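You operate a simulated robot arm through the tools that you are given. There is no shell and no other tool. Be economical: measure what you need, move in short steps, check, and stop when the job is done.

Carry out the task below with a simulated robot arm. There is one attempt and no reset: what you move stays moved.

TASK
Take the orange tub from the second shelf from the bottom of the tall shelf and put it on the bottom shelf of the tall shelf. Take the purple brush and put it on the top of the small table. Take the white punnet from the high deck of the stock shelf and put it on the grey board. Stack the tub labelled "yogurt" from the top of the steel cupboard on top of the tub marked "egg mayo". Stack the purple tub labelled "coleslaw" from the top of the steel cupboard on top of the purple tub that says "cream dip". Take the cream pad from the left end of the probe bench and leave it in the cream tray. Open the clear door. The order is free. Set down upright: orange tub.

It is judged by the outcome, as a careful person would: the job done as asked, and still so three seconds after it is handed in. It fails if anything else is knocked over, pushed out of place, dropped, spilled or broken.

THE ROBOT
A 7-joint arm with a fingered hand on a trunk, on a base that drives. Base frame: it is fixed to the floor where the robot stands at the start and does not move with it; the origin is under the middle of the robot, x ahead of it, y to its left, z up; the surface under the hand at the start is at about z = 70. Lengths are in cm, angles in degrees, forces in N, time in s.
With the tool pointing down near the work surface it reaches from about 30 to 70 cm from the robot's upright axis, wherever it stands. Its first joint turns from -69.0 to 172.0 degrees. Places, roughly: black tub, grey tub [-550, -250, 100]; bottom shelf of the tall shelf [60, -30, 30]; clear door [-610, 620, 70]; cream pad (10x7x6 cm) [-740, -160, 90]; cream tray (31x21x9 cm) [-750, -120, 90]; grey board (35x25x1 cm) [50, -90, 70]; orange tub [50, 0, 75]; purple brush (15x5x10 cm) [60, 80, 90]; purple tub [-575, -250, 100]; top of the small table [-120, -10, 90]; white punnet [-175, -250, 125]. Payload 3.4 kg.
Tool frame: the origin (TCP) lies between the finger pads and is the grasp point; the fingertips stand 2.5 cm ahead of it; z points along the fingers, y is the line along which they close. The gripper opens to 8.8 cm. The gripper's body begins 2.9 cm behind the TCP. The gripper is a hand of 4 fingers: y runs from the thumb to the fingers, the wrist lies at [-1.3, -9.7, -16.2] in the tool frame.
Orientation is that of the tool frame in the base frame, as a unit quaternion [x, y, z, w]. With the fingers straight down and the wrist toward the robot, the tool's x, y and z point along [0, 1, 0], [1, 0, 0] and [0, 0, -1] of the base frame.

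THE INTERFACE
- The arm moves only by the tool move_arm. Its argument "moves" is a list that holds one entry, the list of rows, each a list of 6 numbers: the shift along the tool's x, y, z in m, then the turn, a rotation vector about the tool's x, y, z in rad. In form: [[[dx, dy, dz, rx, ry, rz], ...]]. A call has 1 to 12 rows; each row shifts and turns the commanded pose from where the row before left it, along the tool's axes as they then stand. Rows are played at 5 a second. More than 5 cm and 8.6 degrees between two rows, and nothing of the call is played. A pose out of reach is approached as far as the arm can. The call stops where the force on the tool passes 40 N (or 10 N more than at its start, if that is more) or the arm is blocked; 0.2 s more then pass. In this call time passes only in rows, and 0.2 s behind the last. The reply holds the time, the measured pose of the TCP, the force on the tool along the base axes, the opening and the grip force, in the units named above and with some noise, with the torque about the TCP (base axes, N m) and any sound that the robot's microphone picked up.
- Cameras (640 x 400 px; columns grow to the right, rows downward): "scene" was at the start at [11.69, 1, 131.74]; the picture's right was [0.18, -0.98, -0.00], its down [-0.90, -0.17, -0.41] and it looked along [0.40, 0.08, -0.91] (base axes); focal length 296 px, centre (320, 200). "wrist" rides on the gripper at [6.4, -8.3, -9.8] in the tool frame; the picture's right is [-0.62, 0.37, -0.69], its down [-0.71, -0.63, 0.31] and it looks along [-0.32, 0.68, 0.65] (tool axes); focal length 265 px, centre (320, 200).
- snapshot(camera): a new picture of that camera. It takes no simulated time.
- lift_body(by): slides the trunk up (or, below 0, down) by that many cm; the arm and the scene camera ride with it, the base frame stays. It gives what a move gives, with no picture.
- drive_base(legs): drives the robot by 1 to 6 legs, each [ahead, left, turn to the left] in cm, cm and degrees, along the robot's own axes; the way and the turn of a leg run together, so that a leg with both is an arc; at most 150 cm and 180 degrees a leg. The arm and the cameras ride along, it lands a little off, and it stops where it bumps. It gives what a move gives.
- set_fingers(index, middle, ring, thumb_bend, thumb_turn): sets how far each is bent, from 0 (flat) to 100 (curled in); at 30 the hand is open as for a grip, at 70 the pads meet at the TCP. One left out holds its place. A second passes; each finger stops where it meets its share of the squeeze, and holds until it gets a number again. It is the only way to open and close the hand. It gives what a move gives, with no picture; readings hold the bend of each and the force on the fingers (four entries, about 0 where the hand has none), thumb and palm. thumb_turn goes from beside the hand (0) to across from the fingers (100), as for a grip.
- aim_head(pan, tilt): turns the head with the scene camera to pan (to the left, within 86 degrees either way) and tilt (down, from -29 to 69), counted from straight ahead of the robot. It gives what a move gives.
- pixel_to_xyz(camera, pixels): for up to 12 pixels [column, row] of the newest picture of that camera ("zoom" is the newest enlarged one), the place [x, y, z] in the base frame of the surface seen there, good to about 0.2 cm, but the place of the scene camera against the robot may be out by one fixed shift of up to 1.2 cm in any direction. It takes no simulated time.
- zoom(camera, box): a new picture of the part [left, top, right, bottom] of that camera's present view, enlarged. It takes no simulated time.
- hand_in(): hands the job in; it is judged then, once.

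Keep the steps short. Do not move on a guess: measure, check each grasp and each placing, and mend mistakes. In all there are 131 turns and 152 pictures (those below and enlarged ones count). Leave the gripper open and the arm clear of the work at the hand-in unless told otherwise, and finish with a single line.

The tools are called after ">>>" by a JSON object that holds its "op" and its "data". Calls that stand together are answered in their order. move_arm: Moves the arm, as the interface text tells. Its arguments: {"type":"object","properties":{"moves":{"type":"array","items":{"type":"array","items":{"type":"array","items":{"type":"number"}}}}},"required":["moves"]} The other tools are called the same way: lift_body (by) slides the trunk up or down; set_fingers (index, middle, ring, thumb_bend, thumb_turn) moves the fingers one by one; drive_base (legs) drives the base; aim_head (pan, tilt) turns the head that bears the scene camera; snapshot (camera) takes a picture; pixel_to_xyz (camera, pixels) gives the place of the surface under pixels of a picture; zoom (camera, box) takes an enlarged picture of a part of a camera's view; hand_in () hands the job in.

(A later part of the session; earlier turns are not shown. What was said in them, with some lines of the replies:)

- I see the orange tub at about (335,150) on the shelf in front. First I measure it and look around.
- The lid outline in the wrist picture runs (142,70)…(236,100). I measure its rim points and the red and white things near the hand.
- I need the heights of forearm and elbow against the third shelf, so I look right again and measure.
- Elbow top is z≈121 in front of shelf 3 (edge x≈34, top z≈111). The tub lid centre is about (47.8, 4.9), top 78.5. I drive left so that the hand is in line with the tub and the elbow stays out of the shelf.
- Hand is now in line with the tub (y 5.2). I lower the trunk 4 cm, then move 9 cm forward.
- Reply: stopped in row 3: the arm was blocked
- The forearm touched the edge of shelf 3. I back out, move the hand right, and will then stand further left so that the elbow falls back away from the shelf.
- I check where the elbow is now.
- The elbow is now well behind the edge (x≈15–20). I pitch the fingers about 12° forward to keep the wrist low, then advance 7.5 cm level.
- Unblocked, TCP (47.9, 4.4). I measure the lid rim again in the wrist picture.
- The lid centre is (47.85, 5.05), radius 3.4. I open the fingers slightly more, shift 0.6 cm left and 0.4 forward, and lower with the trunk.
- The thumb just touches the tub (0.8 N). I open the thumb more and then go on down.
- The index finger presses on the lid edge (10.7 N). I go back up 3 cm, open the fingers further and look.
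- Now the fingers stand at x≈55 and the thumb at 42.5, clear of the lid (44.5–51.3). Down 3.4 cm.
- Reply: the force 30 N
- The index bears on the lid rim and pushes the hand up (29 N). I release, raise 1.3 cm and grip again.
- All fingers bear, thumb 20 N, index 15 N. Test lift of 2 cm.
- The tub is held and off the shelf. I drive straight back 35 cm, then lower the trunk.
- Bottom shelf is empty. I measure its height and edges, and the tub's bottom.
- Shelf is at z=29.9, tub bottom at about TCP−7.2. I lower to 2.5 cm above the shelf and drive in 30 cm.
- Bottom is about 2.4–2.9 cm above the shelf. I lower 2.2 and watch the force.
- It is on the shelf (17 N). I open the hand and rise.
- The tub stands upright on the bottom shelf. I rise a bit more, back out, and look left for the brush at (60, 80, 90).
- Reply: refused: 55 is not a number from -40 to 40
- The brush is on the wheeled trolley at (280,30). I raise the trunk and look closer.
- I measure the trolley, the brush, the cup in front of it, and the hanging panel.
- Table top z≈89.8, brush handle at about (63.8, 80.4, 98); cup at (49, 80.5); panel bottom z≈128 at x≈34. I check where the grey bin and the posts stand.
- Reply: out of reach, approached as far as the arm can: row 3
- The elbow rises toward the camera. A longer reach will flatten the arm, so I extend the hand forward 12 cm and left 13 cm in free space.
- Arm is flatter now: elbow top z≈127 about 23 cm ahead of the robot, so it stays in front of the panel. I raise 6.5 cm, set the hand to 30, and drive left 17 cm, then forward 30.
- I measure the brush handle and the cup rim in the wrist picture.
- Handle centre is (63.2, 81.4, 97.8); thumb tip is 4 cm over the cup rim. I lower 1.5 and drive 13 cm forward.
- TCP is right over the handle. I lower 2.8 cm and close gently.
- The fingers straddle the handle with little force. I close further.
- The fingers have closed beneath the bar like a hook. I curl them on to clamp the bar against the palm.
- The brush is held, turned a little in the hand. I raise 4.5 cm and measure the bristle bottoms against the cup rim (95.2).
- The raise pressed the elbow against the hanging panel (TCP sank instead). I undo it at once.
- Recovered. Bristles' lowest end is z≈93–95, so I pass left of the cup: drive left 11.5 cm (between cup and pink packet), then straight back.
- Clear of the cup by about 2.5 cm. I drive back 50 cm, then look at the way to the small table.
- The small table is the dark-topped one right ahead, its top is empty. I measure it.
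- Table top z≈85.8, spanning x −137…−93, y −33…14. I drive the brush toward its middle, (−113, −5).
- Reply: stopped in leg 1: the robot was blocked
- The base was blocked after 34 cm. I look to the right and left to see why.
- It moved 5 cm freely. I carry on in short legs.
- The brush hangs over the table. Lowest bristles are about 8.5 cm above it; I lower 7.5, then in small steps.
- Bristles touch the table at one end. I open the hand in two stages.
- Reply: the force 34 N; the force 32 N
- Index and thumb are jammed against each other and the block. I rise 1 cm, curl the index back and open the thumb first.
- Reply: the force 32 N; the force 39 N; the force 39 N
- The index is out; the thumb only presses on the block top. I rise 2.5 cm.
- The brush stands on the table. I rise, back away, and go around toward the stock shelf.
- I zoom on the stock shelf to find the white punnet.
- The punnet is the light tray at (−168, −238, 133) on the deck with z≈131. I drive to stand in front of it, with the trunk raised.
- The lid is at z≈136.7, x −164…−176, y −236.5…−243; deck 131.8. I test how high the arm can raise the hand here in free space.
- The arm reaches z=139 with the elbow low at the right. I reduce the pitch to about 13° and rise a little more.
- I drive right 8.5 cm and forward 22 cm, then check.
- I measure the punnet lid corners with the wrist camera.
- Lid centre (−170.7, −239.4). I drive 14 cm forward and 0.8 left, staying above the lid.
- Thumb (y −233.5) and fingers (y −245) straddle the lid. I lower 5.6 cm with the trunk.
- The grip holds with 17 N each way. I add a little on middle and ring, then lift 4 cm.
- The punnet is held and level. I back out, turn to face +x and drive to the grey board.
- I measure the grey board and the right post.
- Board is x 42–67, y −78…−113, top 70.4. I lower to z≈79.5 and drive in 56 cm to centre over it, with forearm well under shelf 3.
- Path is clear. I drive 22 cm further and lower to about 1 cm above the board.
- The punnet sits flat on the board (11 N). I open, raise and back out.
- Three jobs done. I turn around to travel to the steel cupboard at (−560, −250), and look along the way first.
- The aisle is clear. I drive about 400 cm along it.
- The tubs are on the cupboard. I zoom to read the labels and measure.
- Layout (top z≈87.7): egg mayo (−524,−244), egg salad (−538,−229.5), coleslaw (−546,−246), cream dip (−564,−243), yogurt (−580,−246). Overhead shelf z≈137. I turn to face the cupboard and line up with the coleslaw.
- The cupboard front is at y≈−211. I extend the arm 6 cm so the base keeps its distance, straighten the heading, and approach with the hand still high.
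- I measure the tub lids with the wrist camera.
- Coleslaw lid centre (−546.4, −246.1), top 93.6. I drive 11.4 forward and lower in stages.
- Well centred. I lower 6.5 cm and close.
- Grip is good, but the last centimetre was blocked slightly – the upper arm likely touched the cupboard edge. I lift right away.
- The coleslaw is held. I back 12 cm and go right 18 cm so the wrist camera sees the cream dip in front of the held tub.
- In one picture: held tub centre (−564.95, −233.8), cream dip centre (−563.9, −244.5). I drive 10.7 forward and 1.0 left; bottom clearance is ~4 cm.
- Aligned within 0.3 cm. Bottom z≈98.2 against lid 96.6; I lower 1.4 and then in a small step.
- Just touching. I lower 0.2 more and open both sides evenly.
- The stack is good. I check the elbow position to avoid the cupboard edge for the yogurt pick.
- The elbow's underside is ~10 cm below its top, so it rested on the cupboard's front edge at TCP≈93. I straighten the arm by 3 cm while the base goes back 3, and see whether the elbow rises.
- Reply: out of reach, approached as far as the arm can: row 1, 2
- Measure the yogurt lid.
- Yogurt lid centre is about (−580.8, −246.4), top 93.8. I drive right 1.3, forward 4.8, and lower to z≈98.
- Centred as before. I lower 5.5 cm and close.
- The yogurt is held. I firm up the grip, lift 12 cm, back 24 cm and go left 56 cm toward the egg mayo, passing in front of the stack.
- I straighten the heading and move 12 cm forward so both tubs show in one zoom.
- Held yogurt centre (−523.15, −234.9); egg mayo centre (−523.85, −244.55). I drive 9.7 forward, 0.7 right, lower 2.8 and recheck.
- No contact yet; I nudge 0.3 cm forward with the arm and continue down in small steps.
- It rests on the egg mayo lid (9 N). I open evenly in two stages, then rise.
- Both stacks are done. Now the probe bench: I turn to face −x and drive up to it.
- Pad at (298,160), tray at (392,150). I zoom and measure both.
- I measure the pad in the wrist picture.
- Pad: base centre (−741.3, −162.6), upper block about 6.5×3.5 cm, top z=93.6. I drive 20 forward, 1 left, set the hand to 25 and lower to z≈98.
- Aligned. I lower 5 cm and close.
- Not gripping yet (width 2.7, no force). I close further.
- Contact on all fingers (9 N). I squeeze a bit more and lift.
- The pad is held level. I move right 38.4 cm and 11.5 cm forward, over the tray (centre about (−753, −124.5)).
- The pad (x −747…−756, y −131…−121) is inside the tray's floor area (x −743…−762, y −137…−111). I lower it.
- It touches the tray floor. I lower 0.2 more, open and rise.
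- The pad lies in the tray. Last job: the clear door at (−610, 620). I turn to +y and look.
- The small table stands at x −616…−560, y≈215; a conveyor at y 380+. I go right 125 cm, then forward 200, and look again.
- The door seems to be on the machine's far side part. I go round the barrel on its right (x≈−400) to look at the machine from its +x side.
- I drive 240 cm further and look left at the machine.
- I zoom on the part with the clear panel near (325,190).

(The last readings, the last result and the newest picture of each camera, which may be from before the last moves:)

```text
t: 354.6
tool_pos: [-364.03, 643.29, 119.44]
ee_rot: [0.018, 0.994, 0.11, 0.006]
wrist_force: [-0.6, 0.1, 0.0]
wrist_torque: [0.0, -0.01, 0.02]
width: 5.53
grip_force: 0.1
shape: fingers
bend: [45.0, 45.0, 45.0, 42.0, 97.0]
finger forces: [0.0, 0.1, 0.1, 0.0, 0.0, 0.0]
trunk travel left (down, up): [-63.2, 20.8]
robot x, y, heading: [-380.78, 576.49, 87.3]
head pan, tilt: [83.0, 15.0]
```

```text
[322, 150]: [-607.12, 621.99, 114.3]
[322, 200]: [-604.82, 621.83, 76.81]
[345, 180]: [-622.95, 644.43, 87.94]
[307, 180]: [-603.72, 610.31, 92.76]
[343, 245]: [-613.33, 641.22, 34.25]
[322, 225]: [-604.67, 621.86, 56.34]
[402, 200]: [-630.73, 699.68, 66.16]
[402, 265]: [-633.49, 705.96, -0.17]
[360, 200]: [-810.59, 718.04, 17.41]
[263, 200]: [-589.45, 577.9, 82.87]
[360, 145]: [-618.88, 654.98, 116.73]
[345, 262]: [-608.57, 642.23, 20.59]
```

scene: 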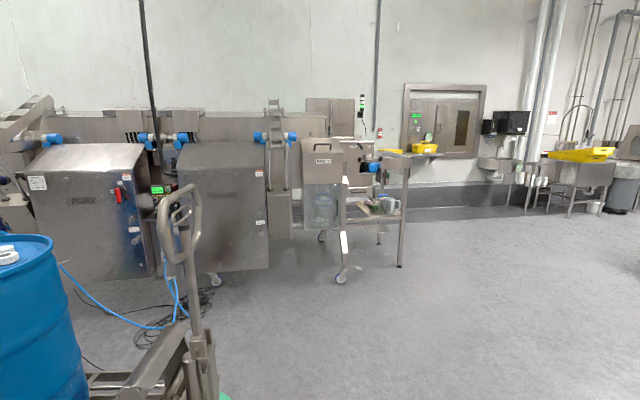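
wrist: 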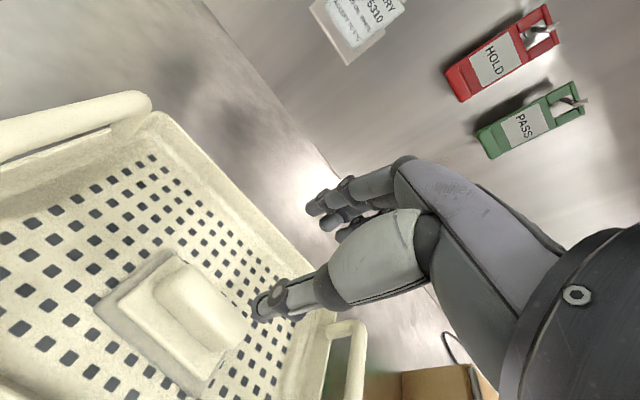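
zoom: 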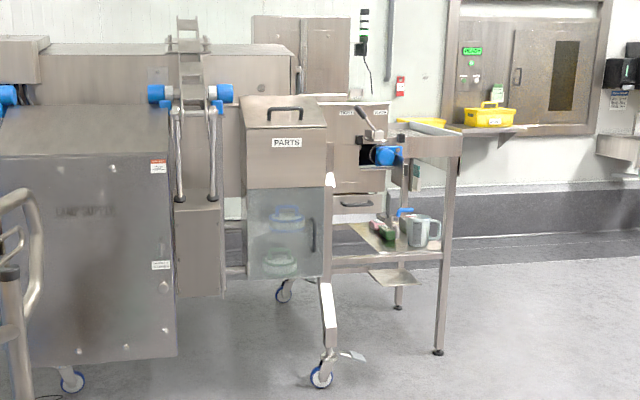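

The clear door is the lower panel of the "PARTS" cabinet: plane x≈−604.7, y 605–640, z 50–95, with a vertical handle on its +y side. I turn to face it and re-orient the hand so that it closes sideways with fingers pointing forward-down.

>>> {"op": "drive_base", "data": {"legs": [[0, 0, 92.6]]}}

>>> {"op": "move_arm", "data": {"moves": [[[0, 0, 0, 0.11, 0, 0], [0, 0, 0, 0.11, 0, 0], [0, -0.045, 0, 0, 0, 0], [0, -0.045, 0, 0, 0, 0], [0, -0.045, 0, 0, 0, 0], [0, -0.03, 0, 0, 0, 0], [0, 0, 0, 0, 0, -0.143], [0, 0, 0, 0, 0, -0.143], [0, 0, 0, 0, 0, -0.143], [0, 0, 0, 0, 0, -0.143], [0, 0, 0, 0, 0, -0.143]]]}}

>>> {"op": "move_arm", "data": {"moves": [[[0, 0, 0, 0, 0, -0.143], [0, 0, 0, 0, 0, -0.143], [0, 0, 0, 0, 0, -0.143], [0, 0, 0, 0, 0, -0.143], [0, 0, 0, 0, 0, -0.143], [0, 0, 0, 0, 0, -0.14], [0, 0, 0, 0, -0.14, 0], [0, 0, 0, 0, -0.14, 0], [0, 0, 0, 0, -0.14, 0], [0, 0, 0, 0, -0.14, 0], [0, 0, 0, 0, -0.14, 0]]]}}

>>> {"op": "lift_body", "data": {"by": -40}}

>>> {"op": "aim_head", "data": {"pan": 0, "tilt": 20}}

>>> {"op": "snapshot", "data": {"camera": "scene"}}

```text
t: 358.9
tool_pos: [-448.59, 589.72, 119.37]
ee_rot: [0.71, -0.695, -0.08, 0.076]
wrist_force: [-0.1, 1.1, -0.1]
wrist_torque: [-0.03, 0.0, -0.02]
width: 5.55
grip_force: 0.0
shape: fingers
bend: [45.0, 45.0, 45.0, 42.0, 97.0]
finger forces: [0.0, 0.1, 0.0, 0.0, 0.0, 0.0]
trunk travel left (down, up): [-63.2, 20.8]
robot x, y, heading: [-381.17, 576.23, -179.5]
head pan, tilt: [83.0, 15.0]
```

```text
t: 361.3
tool_pos: [-430.52, 589.93, 116.42]
ee_rot: [0.913, -0.404, -0.051, 0.02]
wrist_force: [0.0, -0.6, 0.5]
wrist_torque: [-0.01, 0.03, -0.01]
width: 5.54
grip_force: 0.1
shape: fingers
bend: [45.0, 45.0, 45.0, 42.0, 98.0]
finger forces: [0.0, 0.0, 0.0, 0.1, 0.1, 0.0]
out of reach, approached as far as the arm can: row 1, 2, 5
trunk travel left (down, up): [-63.2, 20.8]
robot x, y, heading: [-380.67, 576.59, -179.6]
head pan, tilt: [83.0, 15.0]
```

```text
t: 363.7
tool_pos: [-430.38, 589.91, 116.39]
ee_rot: [0.918, 0.01, -0.395, 0.0]
wrist_force: [0.1, -0.3, -0.1]
wrist_torque: [0.01, 0.03, 0.0]
width: 5.55
grip_force: 0.0
shape: fingers
bend: [45.0, 45.0, 45.0, 42.0, 98.0]
finger forces: [0.0, 0.1, 0.0, 0.1, 0.0, 0.0]
trunk travel left (down, up): [-63.2, 20.8]
robot x, y, heading: [-380.69, 576.68, -179.5]
head pan, tilt: [83.0, 15.0]
```

```text
t: 367.6
tool_pos: [-430.59, 589.94, 76.59]
ee_rot: [0.919, 0.01, -0.393, -0.001]
wrist_force: [0.0, 0.4, 0.1]
wrist_torque: [0.04, 0.0, 0.05]
width: 5.55
grip_force: 0.1
shape: fingers
bend: [45.0, 45.0, 45.0, 42.0, 98.0]
finger forces: [0.0, 0.1, 0.1, 0.0, 0.0, 0.0]
trunk travel left (down, up): [-23.2, 60.8]
robot x, y, heading: [-381.18, 576.49, -179.6]
head pan, tilt: [83.0, 15.0]
```

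```text
t: 369.1
tool_pos: [-430.66, 589.84, 76.43]
ee_rot: [0.919, 0.011, -0.394, 0.0]
wrist_force: [-0.3, -0.3, 0.1]
wrist_torque: [0.02, -0.01, -0.03]
width: 5.56
grip_force: 0.2
shape: fingers
bend: [45.0, 45.0, 45.0, 42.0, 98.0]
finger forces: [0.0, 0.0, 0.0, 0.0, 0.1, 0.0]
trunk travel left (down, up): [-23.2, 60.8]
robot x, y, heading: [-380.91, 576.24, -179.6]
head pan, tilt: [0.0, 20.0]
```

```text
19 pictures are left
```

scene: 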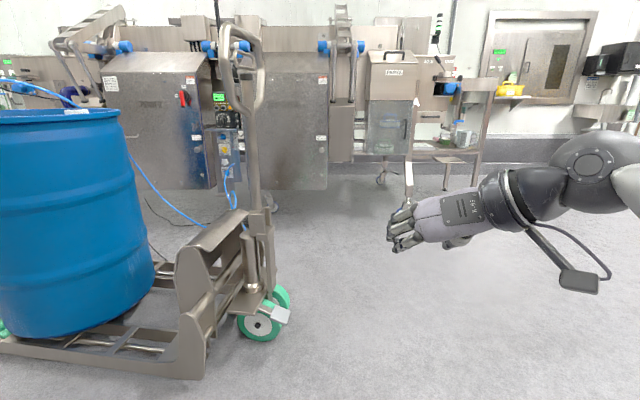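

The hand is set (fingers 46° forward-down, closing sideways). The pallet jack stands to the left, so I go right 55 cm first, then forward 105.

>>> {"op": "drive_base", "data": {"legs": [[0, -52, -0.4], [105, 0, 0]]}}

>>> {"op": "aim_head", "data": {"pan": -8, "tilt": 15}}

>>> {"op": "zoom", "data": {"camera": "scene", "box": [200, 100, 520, 300]}}

```text
t: 377.1
tool_pos: [-535.04, 639.37, 76.58]
ee_rot: [0.919, 0.012, -0.394, 0.0]
wrist_force: [-0.2, 0.2, 0.4]
wrist_torque: [-0.01, -0.01, 0.0]
width: 5.53
grip_force: 0.0
shape: fingers
bend: [45.0, 45.0, 45.0, 42.0, 98.0]
finger forces: [0.0, 0.0, 0.0, 0.0, 0.0, 0.1]
trunk travel left (down, up): [-23.2, 60.8]
robot x, y, heading: [-485.38, 626.36, -179.4]
head pan, tilt: [0.0, 20.0]
```

```text
t: 377.8
tool_pos: [-535.11, 639.35, 76.54]
ee_rot: [0.919, 0.012, -0.394, 0.0]
wrist_force: [-0.2, 0.1, 0.1]
wrist_torque: [-0.01, 0.01, 0.0]
width: 5.58
grip_force: 0.0
shape: fingers
bend: [45.0, 45.0, 45.0, 42.0, 98.0]
finger forces: [0.0, 0.0, 0.0, 0.0, 0.0, 0.1]
trunk travel left (down, up): [-23.2, 60.8]
robot x, y, heading: [-485.21, 626.0, -179.0]
head pan, tilt: [-8.0, 15.0]
```

```text
2.00 times, centred on (360, 200) of scene
```

zoom: 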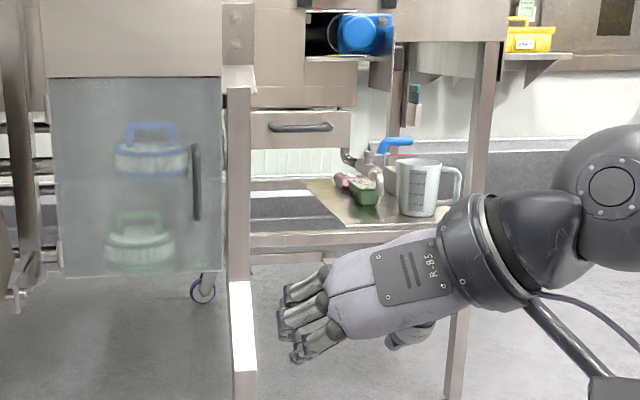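

>>> {"op": "pixel_to_xyz", "data": {"camera": "zoom", "pixels": [[196, 150], [197, 180], [197, 215], [215, 180], [60, 180], [120, 260], [238, 200], [238, 120], [180, 180], [15, 200], [240, 310], [52, 90]]}}

```text
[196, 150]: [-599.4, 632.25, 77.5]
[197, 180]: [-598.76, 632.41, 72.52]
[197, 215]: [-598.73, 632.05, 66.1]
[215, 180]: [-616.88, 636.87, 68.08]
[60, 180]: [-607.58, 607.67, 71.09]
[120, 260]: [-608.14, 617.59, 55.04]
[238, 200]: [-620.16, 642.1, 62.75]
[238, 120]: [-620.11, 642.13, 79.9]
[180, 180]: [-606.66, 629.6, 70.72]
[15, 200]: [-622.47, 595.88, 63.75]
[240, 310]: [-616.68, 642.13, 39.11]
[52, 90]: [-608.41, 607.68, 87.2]
```

Handle bar: (−599, 632.3), z 64–79; door plane x≈−607, hinge side y≈606. I open the hand, lower 4.5 and approach to 10 cm in front of the handle.

>>> {"op": "set_fingers", "data": {"index": 25, "middle": 25, "ring": 25, "thumb_bend": 25}}

>>> {"op": "lift_body", "data": {"by": -4}}

>>> {"op": "drive_base", "data": {"legs": [[52, 6.2, 0]]}}

>>> {"op": "snapshot", "data": {"camera": "wrist"}}

>>> {"op": "aim_head", "data": {"pan": -8, "tilt": 25}}

>>> {"op": "snapshot", "data": {"camera": "scene"}}

```text
t: 378.8
tool_pos: [-535.17, 639.22, 76.54]
ee_rot: [0.919, 0.013, -0.394, 0.001]
wrist_force: [0.0, -0.3, -0.3]
wrist_torque: [0.01, -0.01, -0.04]
width: 9.4
grip_force: 0.1
shape: fingers
bend: [25.0, 25.0, 25.0, 25.0, 98.0]
finger forces: [0.0, 0.1, 0.0, 0.1, 0.0, 0.0]
trunk travel left (down, up): [-23.2, 60.8]
robot x, y, heading: [-485.34, 626.34, -179.3]
head pan, tilt: [-8.0, 15.0]
```

```text
t: 379.6
tool_pos: [-535.16, 639.34, 72.49]
ee_rot: [0.919, 0.012, -0.394, 0.0]
wrist_force: [0.3, 0.5, -0.3]
wrist_torque: [-0.01, -0.01, 0.02]
width: 9.37
grip_force: 0.1
shape: fingers
bend: [25.0, 25.0, 25.0, 25.0, 98.0]
finger forces: [0.0, 0.0, 0.1, 0.1, 0.1, 0.0]
trunk travel left (down, up): [-19.2, 64.8]
robot x, y, heading: [-485.41, 626.07, -179.4]
head pan, tilt: [-8.0, 15.0]
```

```text
t: 382.6
tool_pos: [-585.86, 632.89, 72.62]
ee_rot: [0.919, 0.008, -0.394, -0.001]
wrist_force: [0.2, 0.3, 0.1]
wrist_torque: [-0.02, 0.0, 0.02]
width: 9.4
grip_force: 0.2
shape: fingers
bend: [25.0, 25.0, 25.0, 25.0, 98.0]
finger forces: [0.0, 0.0, 0.0, 0.1, 0.0, 0.0]
trunk travel left (down, up): [-19.2, 64.8]
robot x, y, heading: [-535.9, 619.03, -179.3]
head pan, tilt: [-8.0, 15.0]
```

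```text
17 pictures are left
```

wrist: 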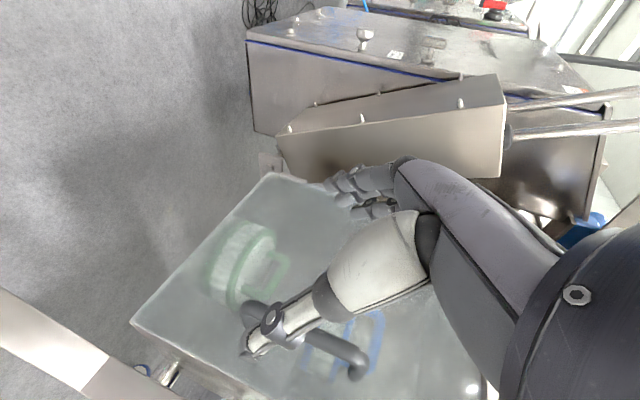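

```text
t: 383.3
tool_pos: [-585.74, 632.91, 72.56]
ee_rot: [0.919, 0.008, -0.394, 0.0]
wrist_force: [0.6, 0.1, -0.4]
wrist_torque: [0.02, 0.01, -0.01]
width: 9.4
grip_force: 0.1
shape: fingers
bend: [25.0, 25.0, 25.0, 25.0, 98.0]
finger forces: [0.0, 0.0, 0.0, 0.1, 0.1, 0.1]
trunk travel left (down, up): [-19.2, 64.8]
robot x, y, heading: [-536.38, 619.1, -179.8]
head pan, tilt: [-8.0, 25.0]
```

```text
16 pictures are left
```

scene: 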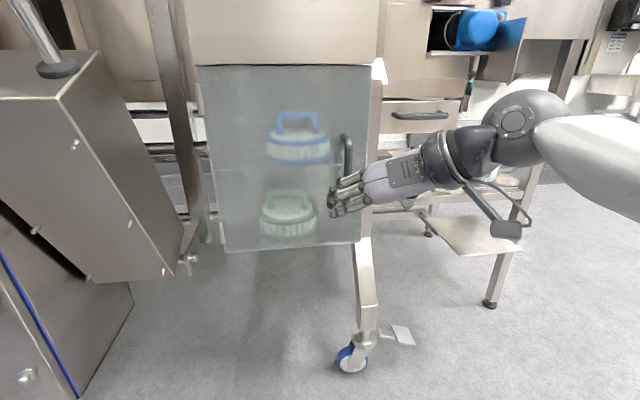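

>>> {"op": "pixel_to_xyz", "data": {"camera": "wrist", "pixels": [[250, 312], [340, 350], [355, 362], [262, 345], [230, 290], [150, 320], [275, 180]]}}

>>> {"op": "pixel_to_xyz", "data": {"camera": "scene", "pixels": [[346, 145], [347, 160], [335, 205], [340, 180], [365, 110], [300, 120]]}}

```text
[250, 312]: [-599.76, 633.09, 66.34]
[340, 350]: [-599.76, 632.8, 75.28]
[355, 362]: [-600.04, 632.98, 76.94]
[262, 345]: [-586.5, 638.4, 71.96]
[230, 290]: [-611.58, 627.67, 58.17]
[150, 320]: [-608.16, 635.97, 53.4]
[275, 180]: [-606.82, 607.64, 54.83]
```

```text
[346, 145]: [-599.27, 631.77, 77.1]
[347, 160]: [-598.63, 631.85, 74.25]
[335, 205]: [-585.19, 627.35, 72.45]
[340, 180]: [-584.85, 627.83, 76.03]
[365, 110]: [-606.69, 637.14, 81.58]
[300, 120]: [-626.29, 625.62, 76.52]
```

Bar (−599.8, 632.9) is exactly between thumb (638) and fingers (627.5). I drive 14.3 cm forward and close.

>>> {"op": "drive_base", "data": {"legs": [[14.2, 0, 0]]}}

>>> {"op": "set_fingers", "data": {"index": 68, "middle": 68, "ring": 68, "thumb_bend": 66}}

>>> {"op": "snapshot", "data": {"camera": "wrist"}}

```text
t: 384.6
tool_pos: [-599.97, 633.07, 72.56]
ee_rot: [0.919, 0.006, -0.394, -0.002]
wrist_force: [0.3, -0.4, 0.4]
wrist_torque: [-0.02, 0.01, -0.01]
width: 9.39
grip_force: 0.1
shape: fingers
bend: [25.0, 25.0, 25.0, 25.0, 98.0]
finger forces: [0.1, 0.0, 0.0, 0.0, 0.0, 0.0]
trunk travel left (down, up): [-19.2, 64.8]
robot x, y, heading: [-550.37, 619.23, -179.9]
head pan, tilt: [-8.0, 25.0]
```

```text
t: 385.6
tool_pos: [-599.96, 632.91, 72.61]
ee_rot: [0.919, 0.007, -0.394, -0.001]
wrist_force: [-2.0, -5.8, -0.2]
wrist_torque: [-0.08, 0.04, 0.04]
width: 1.23
grip_force: 2.6
shape: fingers
bend: [61.0, 68.0, 68.0, 66.0, 98.0]
finger forces: [5.2, 0.0, 0.0, 0.0, 0.1, 0.1]
trunk travel left (down, up): [-19.2, 64.8]
robot x, y, heading: [-550.71, 619.16, -179.8]
head pan, tilt: [-8.0, 25.0]
```

```text
15 pictures are left
```

wrist: 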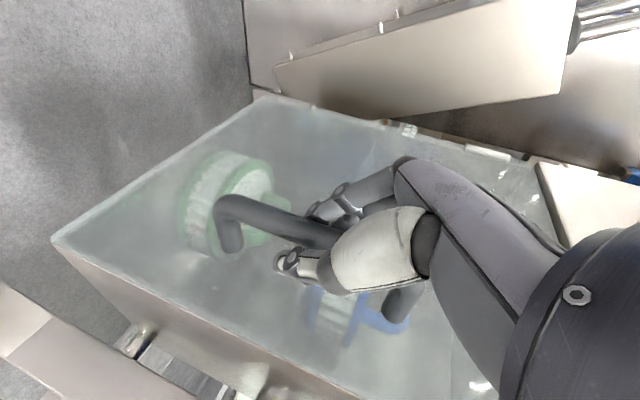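

The bar lies inside the curled fingers. I close the hook fully and pull back 4 cm as a test.

>>> {"op": "set_fingers", "data": {"index": 82, "middle": 82, "ring": 82, "thumb_bend": 74}}

>>> {"op": "drive_base", "data": {"legs": [[-5, 0.4, 0]]}}

>>> {"op": "snapshot", "data": {"camera": "scene"}}

```text
t: 386.6
tool_pos: [-599.99, 632.87, 72.46]
ee_rot: [0.919, 0.007, -0.393, -0.003]
wrist_force: [-3.9, -12.8, -5.6]
wrist_torque: [-0.04, 0.05, -0.09]
width: 0.01
grip_force: 6.7
shape: fingers
bend: [79.0, 82.0, 82.0, 73.0, 97.0]
finger forces: [12.5, 0.4, 0.0, 0.1, 0.0, 0.1]
trunk travel left (down, up): [-19.2, 64.8]
robot x, y, heading: [-550.59, 618.86, -180.0]
head pan, tilt: [-8.0, 25.0]
```

```text
t: 387.6
tool_pos: [-595.84, 631.73, 72.4]
ee_rot: [0.92, 0.014, -0.393, -0.001]
wrist_force: [-5.4, -14.9, -2.9]
wrist_torque: [0.15, 0.13, -0.21]
width: 0.0
grip_force: 10.1
shape: fingers
bend: [80.0, 82.0, 82.0, 73.0, 97.0]
finger forces: [14.5, 0.3, 4.9, 0.1, 0.1, 1.6]
trunk travel left (down, up): [-19.2, 64.8]
robot x, y, heading: [-546.5, 618.43, -179.9]
head pan, tilt: [-8.0, 25.0]
stopped in leg 1: the force on the tool passed its limit at 45 N (the readings are from after the stop); the commanded pose is now the measured one
```

```text
14 pictures are left
```

scene: 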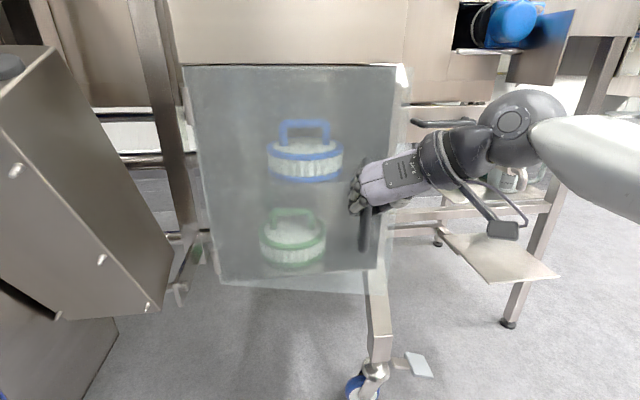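

The door has come open a little (gap visible at its right edge). I keep pulling in short legs along the arc.

>>> {"op": "drive_base", "data": {"legs": [[-4, 0.9, 0]]}}

>>> {"op": "drive_base", "data": {"legs": [[-4, 1.5, 0]]}}

>>> {"op": "drive_base", "data": {"legs": [[-4, 2.2, 0]]}}

>>> {"op": "snapshot", "data": {"camera": "scene"}}

```text
t: 388.5
tool_pos: [-593.5, 630.54, 72.54]
ee_rot: [0.919, 0.017, -0.395, 0.001]
wrist_force: [-8.7, -16.0, -2.5]
wrist_torque: [0.19, 0.12, -0.3]
width: 0.02
grip_force: 12.5
shape: fingers
bend: [80.0, 82.0, 82.0, 73.0, 97.0]
finger forces: [16.4, 0.3, 5.7, 0.0, 0.0, 2.1]
trunk travel left (down, up): [-19.2, 64.8]
robot x, y, heading: [-543.65, 618.11, -179.4]
head pan, tilt: [-8.0, 25.0]
stopped in leg 1: the force on the tool passed its limit at 47 N (the readings are from after the stop); the commanded pose is now the measured one
```

```text
t: 389.4
tool_pos: [-591.49, 629.27, 72.45]
ee_rot: [0.918, 0.02, -0.396, 0.002]
wrist_force: [-10.8, -15.6, -3.4]
wrist_torque: [0.19, 0.17, -0.33]
width: 0.02
grip_force: 12.7
shape: fingers
bend: [80.0, 82.0, 82.0, 73.0, 97.0]
finger forces: [17.7, 0.3, 5.2, 0.1, 0.0, 1.9]
trunk travel left (down, up): [-19.2, 64.8]
robot x, y, heading: [-541.5, 617.29, -179.1]
head pan, tilt: [-8.0, 25.0]
stopped in leg 1: the force on the tool passed its limit at 46 N (the readings are from after the stop); the commanded pose is now the measured one
```

```text
t: 390.2
tool_pos: [-589.16, 627.31, 72.33]
ee_rot: [0.918, 0.022, -0.397, 0.004]
wrist_force: [-14.5, -14.3, -2.7]
wrist_torque: [0.15, 0.12, -0.32]
width: 0.0
grip_force: 11.2
shape: fingers
bend: [80.0, 82.0, 82.0, 73.0, 97.0]
finger forces: [16.1, 0.2, 4.8, 0.0, 0.0, 1.7]
trunk travel left (down, up): [-19.2, 64.8]
robot x, y, heading: [-539.63, 615.51, -179.2]
head pan, tilt: [-8.0, 25.0]
stopped in leg 1: the force on the tool passed its limit at 45 N (the readings are from after the stop); the commanded pose is now the measured one
```

```text
13 pictures are left
```

scene: 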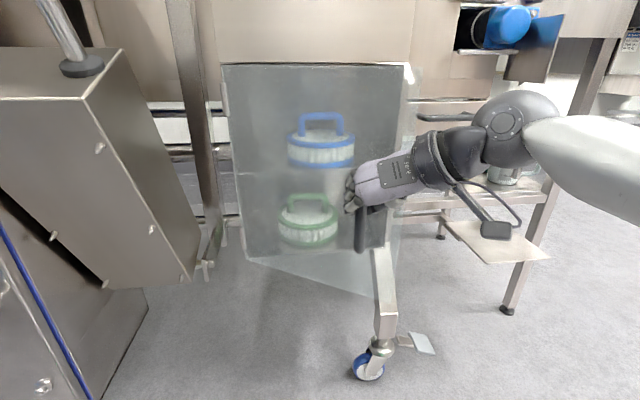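

Door is about 26° open and swings about a hinge near (−607, 606). I loosen the hook so the bar can turn in the hand and follow the arc: back and increasingly left.

>>> {"op": "set_fingers", "data": {"index": 70, "middle": 72, "ring": 72, "thumb_bend": 68}}

>>> {"op": "drive_base", "data": {"legs": [[-2.5, 2.5, 0]]}}

>>> {"op": "drive_base", "data": {"legs": [[-2.4, 2.6, 0]]}}

>>> {"op": "drive_base", "data": {"legs": [[-2, 3.2, 0]]}}

>>> {"op": "drive_base", "data": {"legs": [[-1.4, 3.2, 0]]}}

>>> {"op": "snapshot", "data": {"camera": "scene"}}

```text
t: 391.2
tool_pos: [-588.91, 627.47, 72.59]
ee_rot: [0.917, 0.021, -0.398, 0.004]
wrist_force: [-9.1, -9.8, 2.2]
wrist_torque: [-0.09, 0.01, -0.2]
width: 0.98
grip_force: 5.9
shape: fingers
bend: [60.0, 72.0, 72.0, 68.0, 97.0]
finger forces: [11.6, 0.1, 0.2, 0.0, 0.0, 0.1]
trunk travel left (down, up): [-19.2, 64.8]
robot x, y, heading: [-539.23, 615.38, -179.0]
head pan, tilt: [-8.0, 25.0]
```

```text
t: 392.1
tool_pos: [-586.56, 625.3, 72.47]
ee_rot: [0.918, 0.021, -0.397, 0.004]
wrist_force: [-3.9, -3.1, -1.9]
wrist_torque: [-0.06, 0.05, -0.02]
width: 0.59
grip_force: 2.4
shape: fingers
bend: [65.0, 72.0, 72.0, 68.0, 97.0]
finger forces: [4.8, 0.0, 0.1, 0.1, 0.0, 0.0]
trunk travel left (down, up): [-19.2, 64.8]
robot x, y, heading: [-536.73, 613.6, -179.1]
head pan, tilt: [-8.0, 25.0]
```

```text
t: 393.0
tool_pos: [-584.24, 622.67, 72.39]
ee_rot: [0.917, 0.02, -0.397, 0.004]
wrist_force: [-6.9, -4.3, -0.1]
wrist_torque: [-0.07, 0.07, -0.04]
width: 0.66
grip_force: 3.5
shape: fingers
bend: [64.0, 72.0, 72.0, 68.0, 97.0]
finger forces: [6.6, 0.0, 0.0, 0.0, 0.0, 0.1]
trunk travel left (down, up): [-19.2, 64.8]
robot x, y, heading: [-534.2, 611.24, -178.9]
head pan, tilt: [-8.0, 25.0]
```

```text
t: 393.8
tool_pos: [-582.13, 619.6, 72.52]
ee_rot: [0.917, 0.02, -0.398, 0.004]
wrist_force: [-4.8, -3.2, 0.1]
wrist_torque: [-0.05, 0.05, -0.05]
width: 0.68
grip_force: 3.5
shape: fingers
bend: [65.0, 72.0, 72.0, 67.0, 98.0]
finger forces: [5.1, 0.3, 0.0, 0.1, 0.5, 0.1]
trunk travel left (down, up): [-19.2, 64.8]
robot x, y, heading: [-532.51, 607.45, -179.2]
head pan, tilt: [-8.0, 25.0]
```

```text
t: 394.7
tool_pos: [-580.69, 616.35, 72.41]
ee_rot: [0.917, 0.02, -0.398, 0.004]
wrist_force: [-6.6, -3.1, -0.1]
wrist_torque: [-0.04, 0.12, -0.04]
width: 0.66
grip_force: 3.3
shape: fingers
bend: [65.0, 72.0, 72.0, 67.0, 98.0]
finger forces: [5.0, 0.6, 0.1, 0.1, 0.8, 0.0]
trunk travel left (down, up): [-19.2, 64.8]
robot x, y, heading: [-531.18, 604.55, -179.0]
head pan, tilt: [-8.0, 25.0]
```

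```text
12 pictures are left
```

scene: 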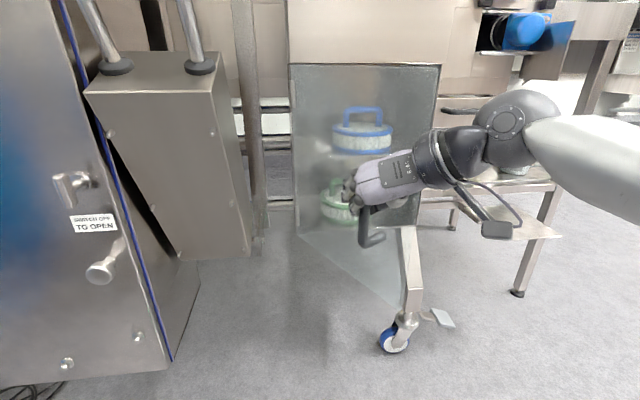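

Smooth now, about 54° open. I continue along the arc to about 85°.

>>> {"op": "drive_base", "data": {"legs": [[-1, 3.6, 0]]}}

>>> {"op": "drive_base", "data": {"legs": [[-0.5, 3.6, 0]]}}

>>> {"op": "drive_base", "data": {"legs": [[0, 3.6, 0]]}}

>>> {"op": "drive_base", "data": {"legs": [[0.4, 3.6, 0]]}}

>>> {"op": "snapshot", "data": {"camera": "scene"}}

```text
t: 395.6
tool_pos: [-579.73, 612.97, 72.46]
ee_rot: [0.917, 0.02, -0.398, 0.005]
wrist_force: [-5.3, 0.1, 0.8]
wrist_torque: [0.02, 0.1, -0.03]
width: 0.67
grip_force: 3.2
shape: fingers
bend: [66.0, 72.0, 72.0, 66.0, 97.0]
finger forces: [4.2, 0.7, 0.0, 0.0, 1.2, 0.0]
trunk travel left (down, up): [-19.2, 64.8]
robot x, y, heading: [-529.85, 600.83, -178.9]
head pan, tilt: [-8.0, 25.0]
```

```text
t: 396.4
tool_pos: [-578.96, 609.28, 72.6]
ee_rot: [0.917, 0.019, -0.398, 0.005]
wrist_force: [-4.9, -0.9, 1.0]
wrist_torque: [0.0, 0.08, -0.01]
width: 0.73
grip_force: 3.3
shape: fingers
bend: [66.0, 72.0, 72.0, 66.0, 97.0]
finger forces: [3.9, 0.9, 0.0, 0.0, 1.7, 0.1]
trunk travel left (down, up): [-19.2, 64.8]
robot x, y, heading: [-529.25, 597.49, -179.3]
head pan, tilt: [-8.0, 25.0]
```

```text
t: 397.3
tool_pos: [-578.71, 606.67, 72.59]
ee_rot: [0.918, 0.02, -0.397, 0.005]
wrist_force: [11.6, 1.9, -2.9]
wrist_torque: [-0.42, 1.41, -0.76]
width: 0.98
grip_force: 3.5
shape: fingers
bend: [67.0, 71.0, 72.0, 63.0, 98.0]
finger forces: [2.0, 1.8, 0.0, 0.0, 3.4, 0.0]
trunk travel left (down, up): [-19.2, 64.8]
robot x, y, heading: [-529.22, 594.75, -179.0]
head pan, tilt: [-8.0, 25.0]
stopped in leg 1: the robot was blocked; the commanded pose is now the measured one
```

```text
t: 398.1
tool_pos: [-578.28, 605.49, 72.54]
ee_rot: [0.918, 0.021, -0.396, 0.003]
wrist_force: [15.5, 2.0, -2.7]
wrist_torque: [-0.25, 1.65, -0.94]
width: 1.04
grip_force: 3.4
shape: fingers
bend: [69.0, 71.0, 72.0, 61.0, 98.0]
finger forces: [1.3, 1.9, 0.0, 0.1, 4.2, 0.1]
trunk travel left (down, up): [-19.2, 64.8]
robot x, y, heading: [-529.2, 593.18, -179.3]
head pan, tilt: [-8.0, 25.0]
stopped in leg 1: the robot was blocked; the commanded pose is now the measured one
```

```text
11 pictures are left
```

scene: 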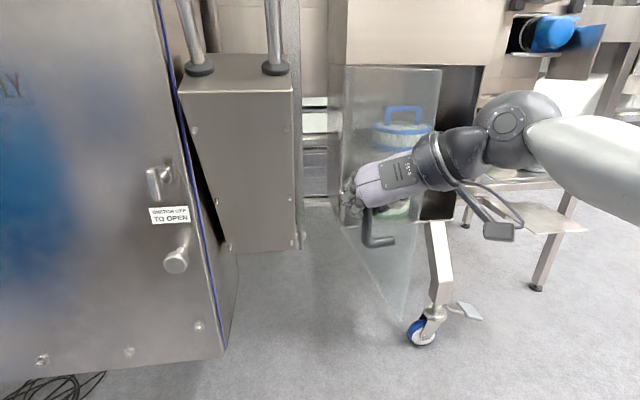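

The hand is now close to the neighbouring column, with the door roughly 75–80° open. I ease right 1 cm, open the hand, and measure.

>>> {"op": "drive_base", "data": {"legs": [[0, -1, 0]]}}

>>> {"op": "set_fingers", "data": {"index": 30, "middle": 30, "ring": 30, "thumb_bend": 30}}

>>> {"op": "snapshot", "data": {"camera": "scene"}}

>>> {"op": "pixel_to_xyz", "data": {"camera": "scene", "pixels": [[293, 150], [200, 150], [440, 80], [410, 310], [345, 80], [375, 240], [355, 190], [345, 210]]}}

```text
t: 398.9
tool_pos: [-578.43, 606.5, 72.56]
ee_rot: [0.918, 0.021, -0.396, 0.002]
wrist_force: [8.8, 1.1, 2.8]
wrist_torque: [0.0, 0.76, -0.46]
width: 0.96
grip_force: 3.7
shape: fingers
bend: [68.0, 71.0, 72.0, 63.0, 98.0]
finger forces: [2.0, 1.7, 0.0, 0.1, 3.9, 0.0]
trunk travel left (down, up): [-19.2, 64.8]
robot x, y, heading: [-529.33, 594.37, -179.5]
head pan, tilt: [-8.0, 25.0]
```

```text
t: 399.9
tool_pos: [-578.52, 606.29, 72.51]
ee_rot: [0.918, 0.021, -0.396, 0.004]
wrist_force: [8.0, -0.1, 1.5]
wrist_torque: [-0.39, 0.6, -0.25]
width: 7.67
grip_force: 2.2
shape: fingers
bend: [30.0, 30.0, 30.0, 36.0, 98.0]
finger forces: [0.1, 0.1, 0.0, 0.0, 4.7, 0.1]
trunk travel left (down, up): [-19.2, 64.8]
robot x, y, heading: [-529.43, 594.21, -179.2]
head pan, tilt: [-8.0, 25.0]
```

```text
10 pictures are left
```

scene: 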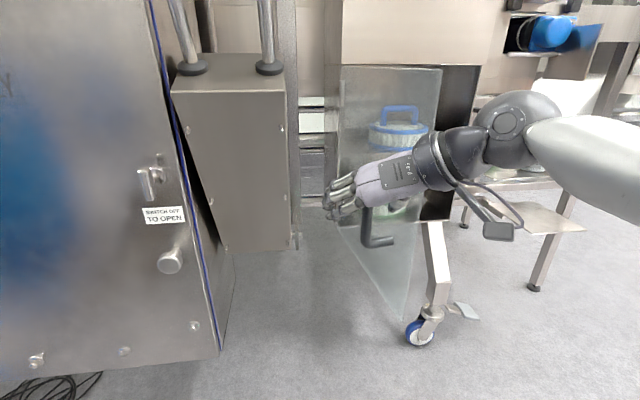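

```text
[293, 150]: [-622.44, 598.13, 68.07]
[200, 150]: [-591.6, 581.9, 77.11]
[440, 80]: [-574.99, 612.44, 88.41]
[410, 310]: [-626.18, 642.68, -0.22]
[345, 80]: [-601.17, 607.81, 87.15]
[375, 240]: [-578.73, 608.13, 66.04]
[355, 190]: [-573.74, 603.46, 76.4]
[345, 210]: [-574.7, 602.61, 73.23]
```

The door stands about 81° open (free edge at (−575, 612)). I withdraw the hand straight back.

>>> {"op": "drive_base", "data": {"legs": [[-6, 0, 0]]}}

>>> {"op": "drive_base", "data": {"legs": [[-20, 0, 0]]}}

>>> {"op": "snapshot", "data": {"camera": "scene"}}

```text
t: 400.8
tool_pos: [-572.74, 606.49, 72.45]
ee_rot: [0.918, 0.021, -0.395, 0.002]
wrist_force: [-0.4, -0.7, 0.2]
wrist_torque: [0.01, 0.0, -0.02]
width: 8.42
grip_force: 0.0
shape: fingers
bend: [30.0, 30.0, 30.0, 30.0, 98.0]
finger forces: [0.0, 0.1, 0.0, 0.0, 0.0, 0.0]
trunk travel left (down, up): [-19.2, 64.8]
robot x, y, heading: [-523.52, 594.34, -179.4]
head pan, tilt: [-8.0, 25.0]
```

```text
t: 402.4
tool_pos: [-552.25, 606.75, 72.5]
ee_rot: [0.918, 0.019, -0.395, 0.001]
wrist_force: [-0.4, -0.1, 0.4]
wrist_torque: [0.0, -0.01, 0.02]
width: 8.44
grip_force: 0.1
shape: fingers
bend: [30.0, 30.0, 30.0, 30.0, 98.0]
finger forces: [0.0, 0.1, 0.1, 0.1, 0.0, 0.0]
trunk travel left (down, up): [-19.2, 64.8]
robot x, y, heading: [-503.01, 594.42, -179.7]
head pan, tilt: [-8.0, 25.0]
```

```text
9 pictures are left
```

scene: 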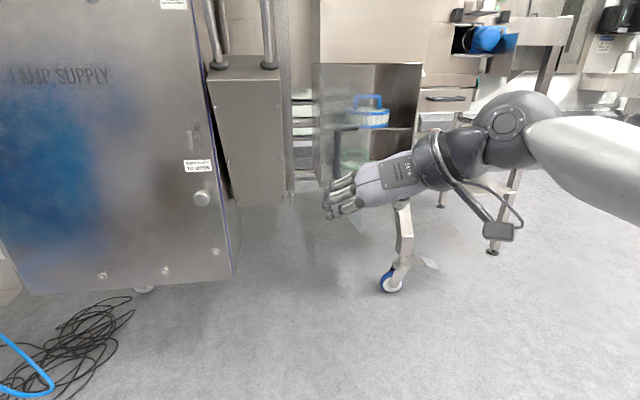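

The door stays open. To open it fully I push it a little more from the inside: hand closed, right of the free edge, then left.

>>> {"op": "set_fingers", "data": {"index": 65, "middle": 65, "ring": 65, "thumb_bend": 60}}

>>> {"op": "drive_base", "data": {"legs": [[0, -14, 0], [22, 0, 0]]}}

>>> {"op": "snapshot", "data": {"camera": "scene"}}

```text
t: 403.4
tool_pos: [-552.24, 606.78, 72.45]
ee_rot: [0.918, 0.019, -0.396, 0.002]
wrist_force: [-0.5, 0.8, -0.2]
wrist_torque: [0.03, 0.02, -0.02]
width: 1.48
grip_force: 0.0
shape: fingers
bend: [65.0, 65.0, 65.0, 60.0, 98.0]
finger forces: [0.0, 0.0, 0.0, 0.0, 0.0, 0.0]
trunk travel left (down, up): [-19.2, 64.8]
robot x, y, heading: [-502.98, 594.44, -179.7]
head pan, tilt: [-8.0, 25.0]
```

```text
t: 406.0
tool_pos: [-574.24, 620.34, 72.48]
ee_rot: [0.918, 0.018, -0.395, 0.001]
wrist_force: [-0.5, -0.5, -0.2]
wrist_torque: [-0.01, 0.01, 0.02]
width: 1.49
grip_force: 0.1
shape: fingers
bend: [65.0, 65.0, 65.0, 60.0, 98.0]
finger forces: [0.1, 0.0, 0.0, 0.0, 0.1, 0.0]
trunk travel left (down, up): [-19.2, 64.8]
robot x, y, heading: [-524.96, 607.99, -179.6]
head pan, tilt: [-8.0, 25.0]
```

```text
8 pictures are left
```

scene: 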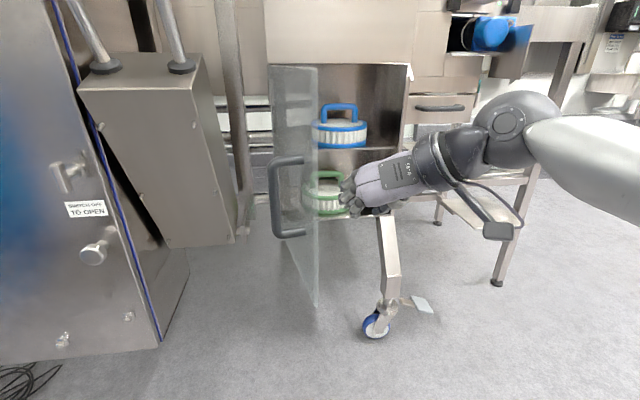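

The door is clearly open at ~85°; the hand is inside it. I push 8 cm left, then return right and back out.

>>> {"op": "drive_base", "data": {"legs": [[0, 8, 0]]}}

>>> {"op": "drive_base", "data": {"legs": [[0, -5, 0], [-35, 0, 0]]}}

>>> {"op": "set_fingers", "data": {"index": 30, "middle": 30, "ring": 30, "thumb_bend": 30}}

>>> {"op": "snapshot", "data": {"camera": "scene"}}

>>> {"op": "pixel_to_xyz", "data": {"camera": "scene", "pixels": [[325, 140], [310, 120], [300, 150], [330, 200]]}}

```text
t: 407.1
tool_pos: [-574.13, 612.27, 72.29]
ee_rot: [0.918, 0.02, -0.396, 0.001]
wrist_force: [-0.2, 0.1, 0.6]
wrist_torque: [0.0, 0.0, -0.03]
width: 1.49
grip_force: 0.0
shape: fingers
bend: [65.0, 65.0, 65.0, 60.0, 98.0]
finger forces: [0.0, 0.1, 0.1, 0.1, 0.0, 0.0]
trunk travel left (down, up): [-19.2, 64.8]
robot x, y, heading: [-524.9, 599.81, -179.7]
head pan, tilt: [-8.0, 25.0]
```

```text
t: 409.9
tool_pos: [-538.01, 617.69, 72.38]
ee_rot: [0.919, 0.017, -0.395, 0.0]
wrist_force: [0.6, -0.2, 0.3]
wrist_torque: [0.0, 0.02, 0.05]
width: 1.46
grip_force: 0.0
shape: fingers
bend: [65.0, 65.0, 65.0, 60.0, 98.0]
finger forces: [0.0, 0.1, 0.0, 0.0, 0.1, 0.1]
trunk travel left (down, up): [-19.2, 64.8]
robot x, y, heading: [-488.77, 604.98, 180.2]
head pan, tilt: [-8.0, 25.0]
```

```text
t: 410.9
tool_pos: [-537.88, 617.66, 72.48]
ee_rot: [0.918, 0.017, -0.396, 0.0]
wrist_force: [-0.7, 0.1, 0.8]
wrist_torque: [0.01, -0.03, 0.01]
width: 8.45
grip_force: 0.1
shape: fingers
bend: [30.0, 30.0, 30.0, 30.0, 98.0]
finger forces: [0.0, 0.0, 0.1, 0.0, 0.1, 0.0]
trunk travel left (down, up): [-19.2, 64.8]
robot x, y, heading: [-488.85, 605.01, 179.9]
head pan, tilt: [-8.0, 25.0]
```

```text
7 pictures are left
```

scene: 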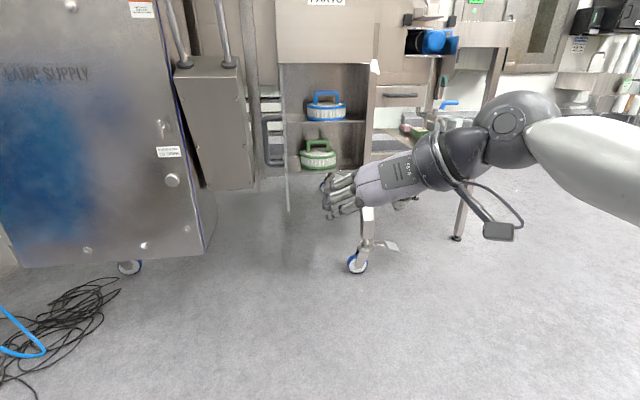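

```text
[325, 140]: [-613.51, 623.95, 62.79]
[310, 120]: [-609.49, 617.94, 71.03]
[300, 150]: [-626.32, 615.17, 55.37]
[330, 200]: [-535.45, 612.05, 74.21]
```

The door stands about 90° open, the hand is open and the arm is clear. All seven jobs are done, so I hand in.

>>> {"op": "hand_in", "data": {}}

```text
The job is handed in.
```

All seven jobs were carried out and the job is handed in; each placing was checked by camera when it was made, but I did not go back to look at the earlier ones before handing in.
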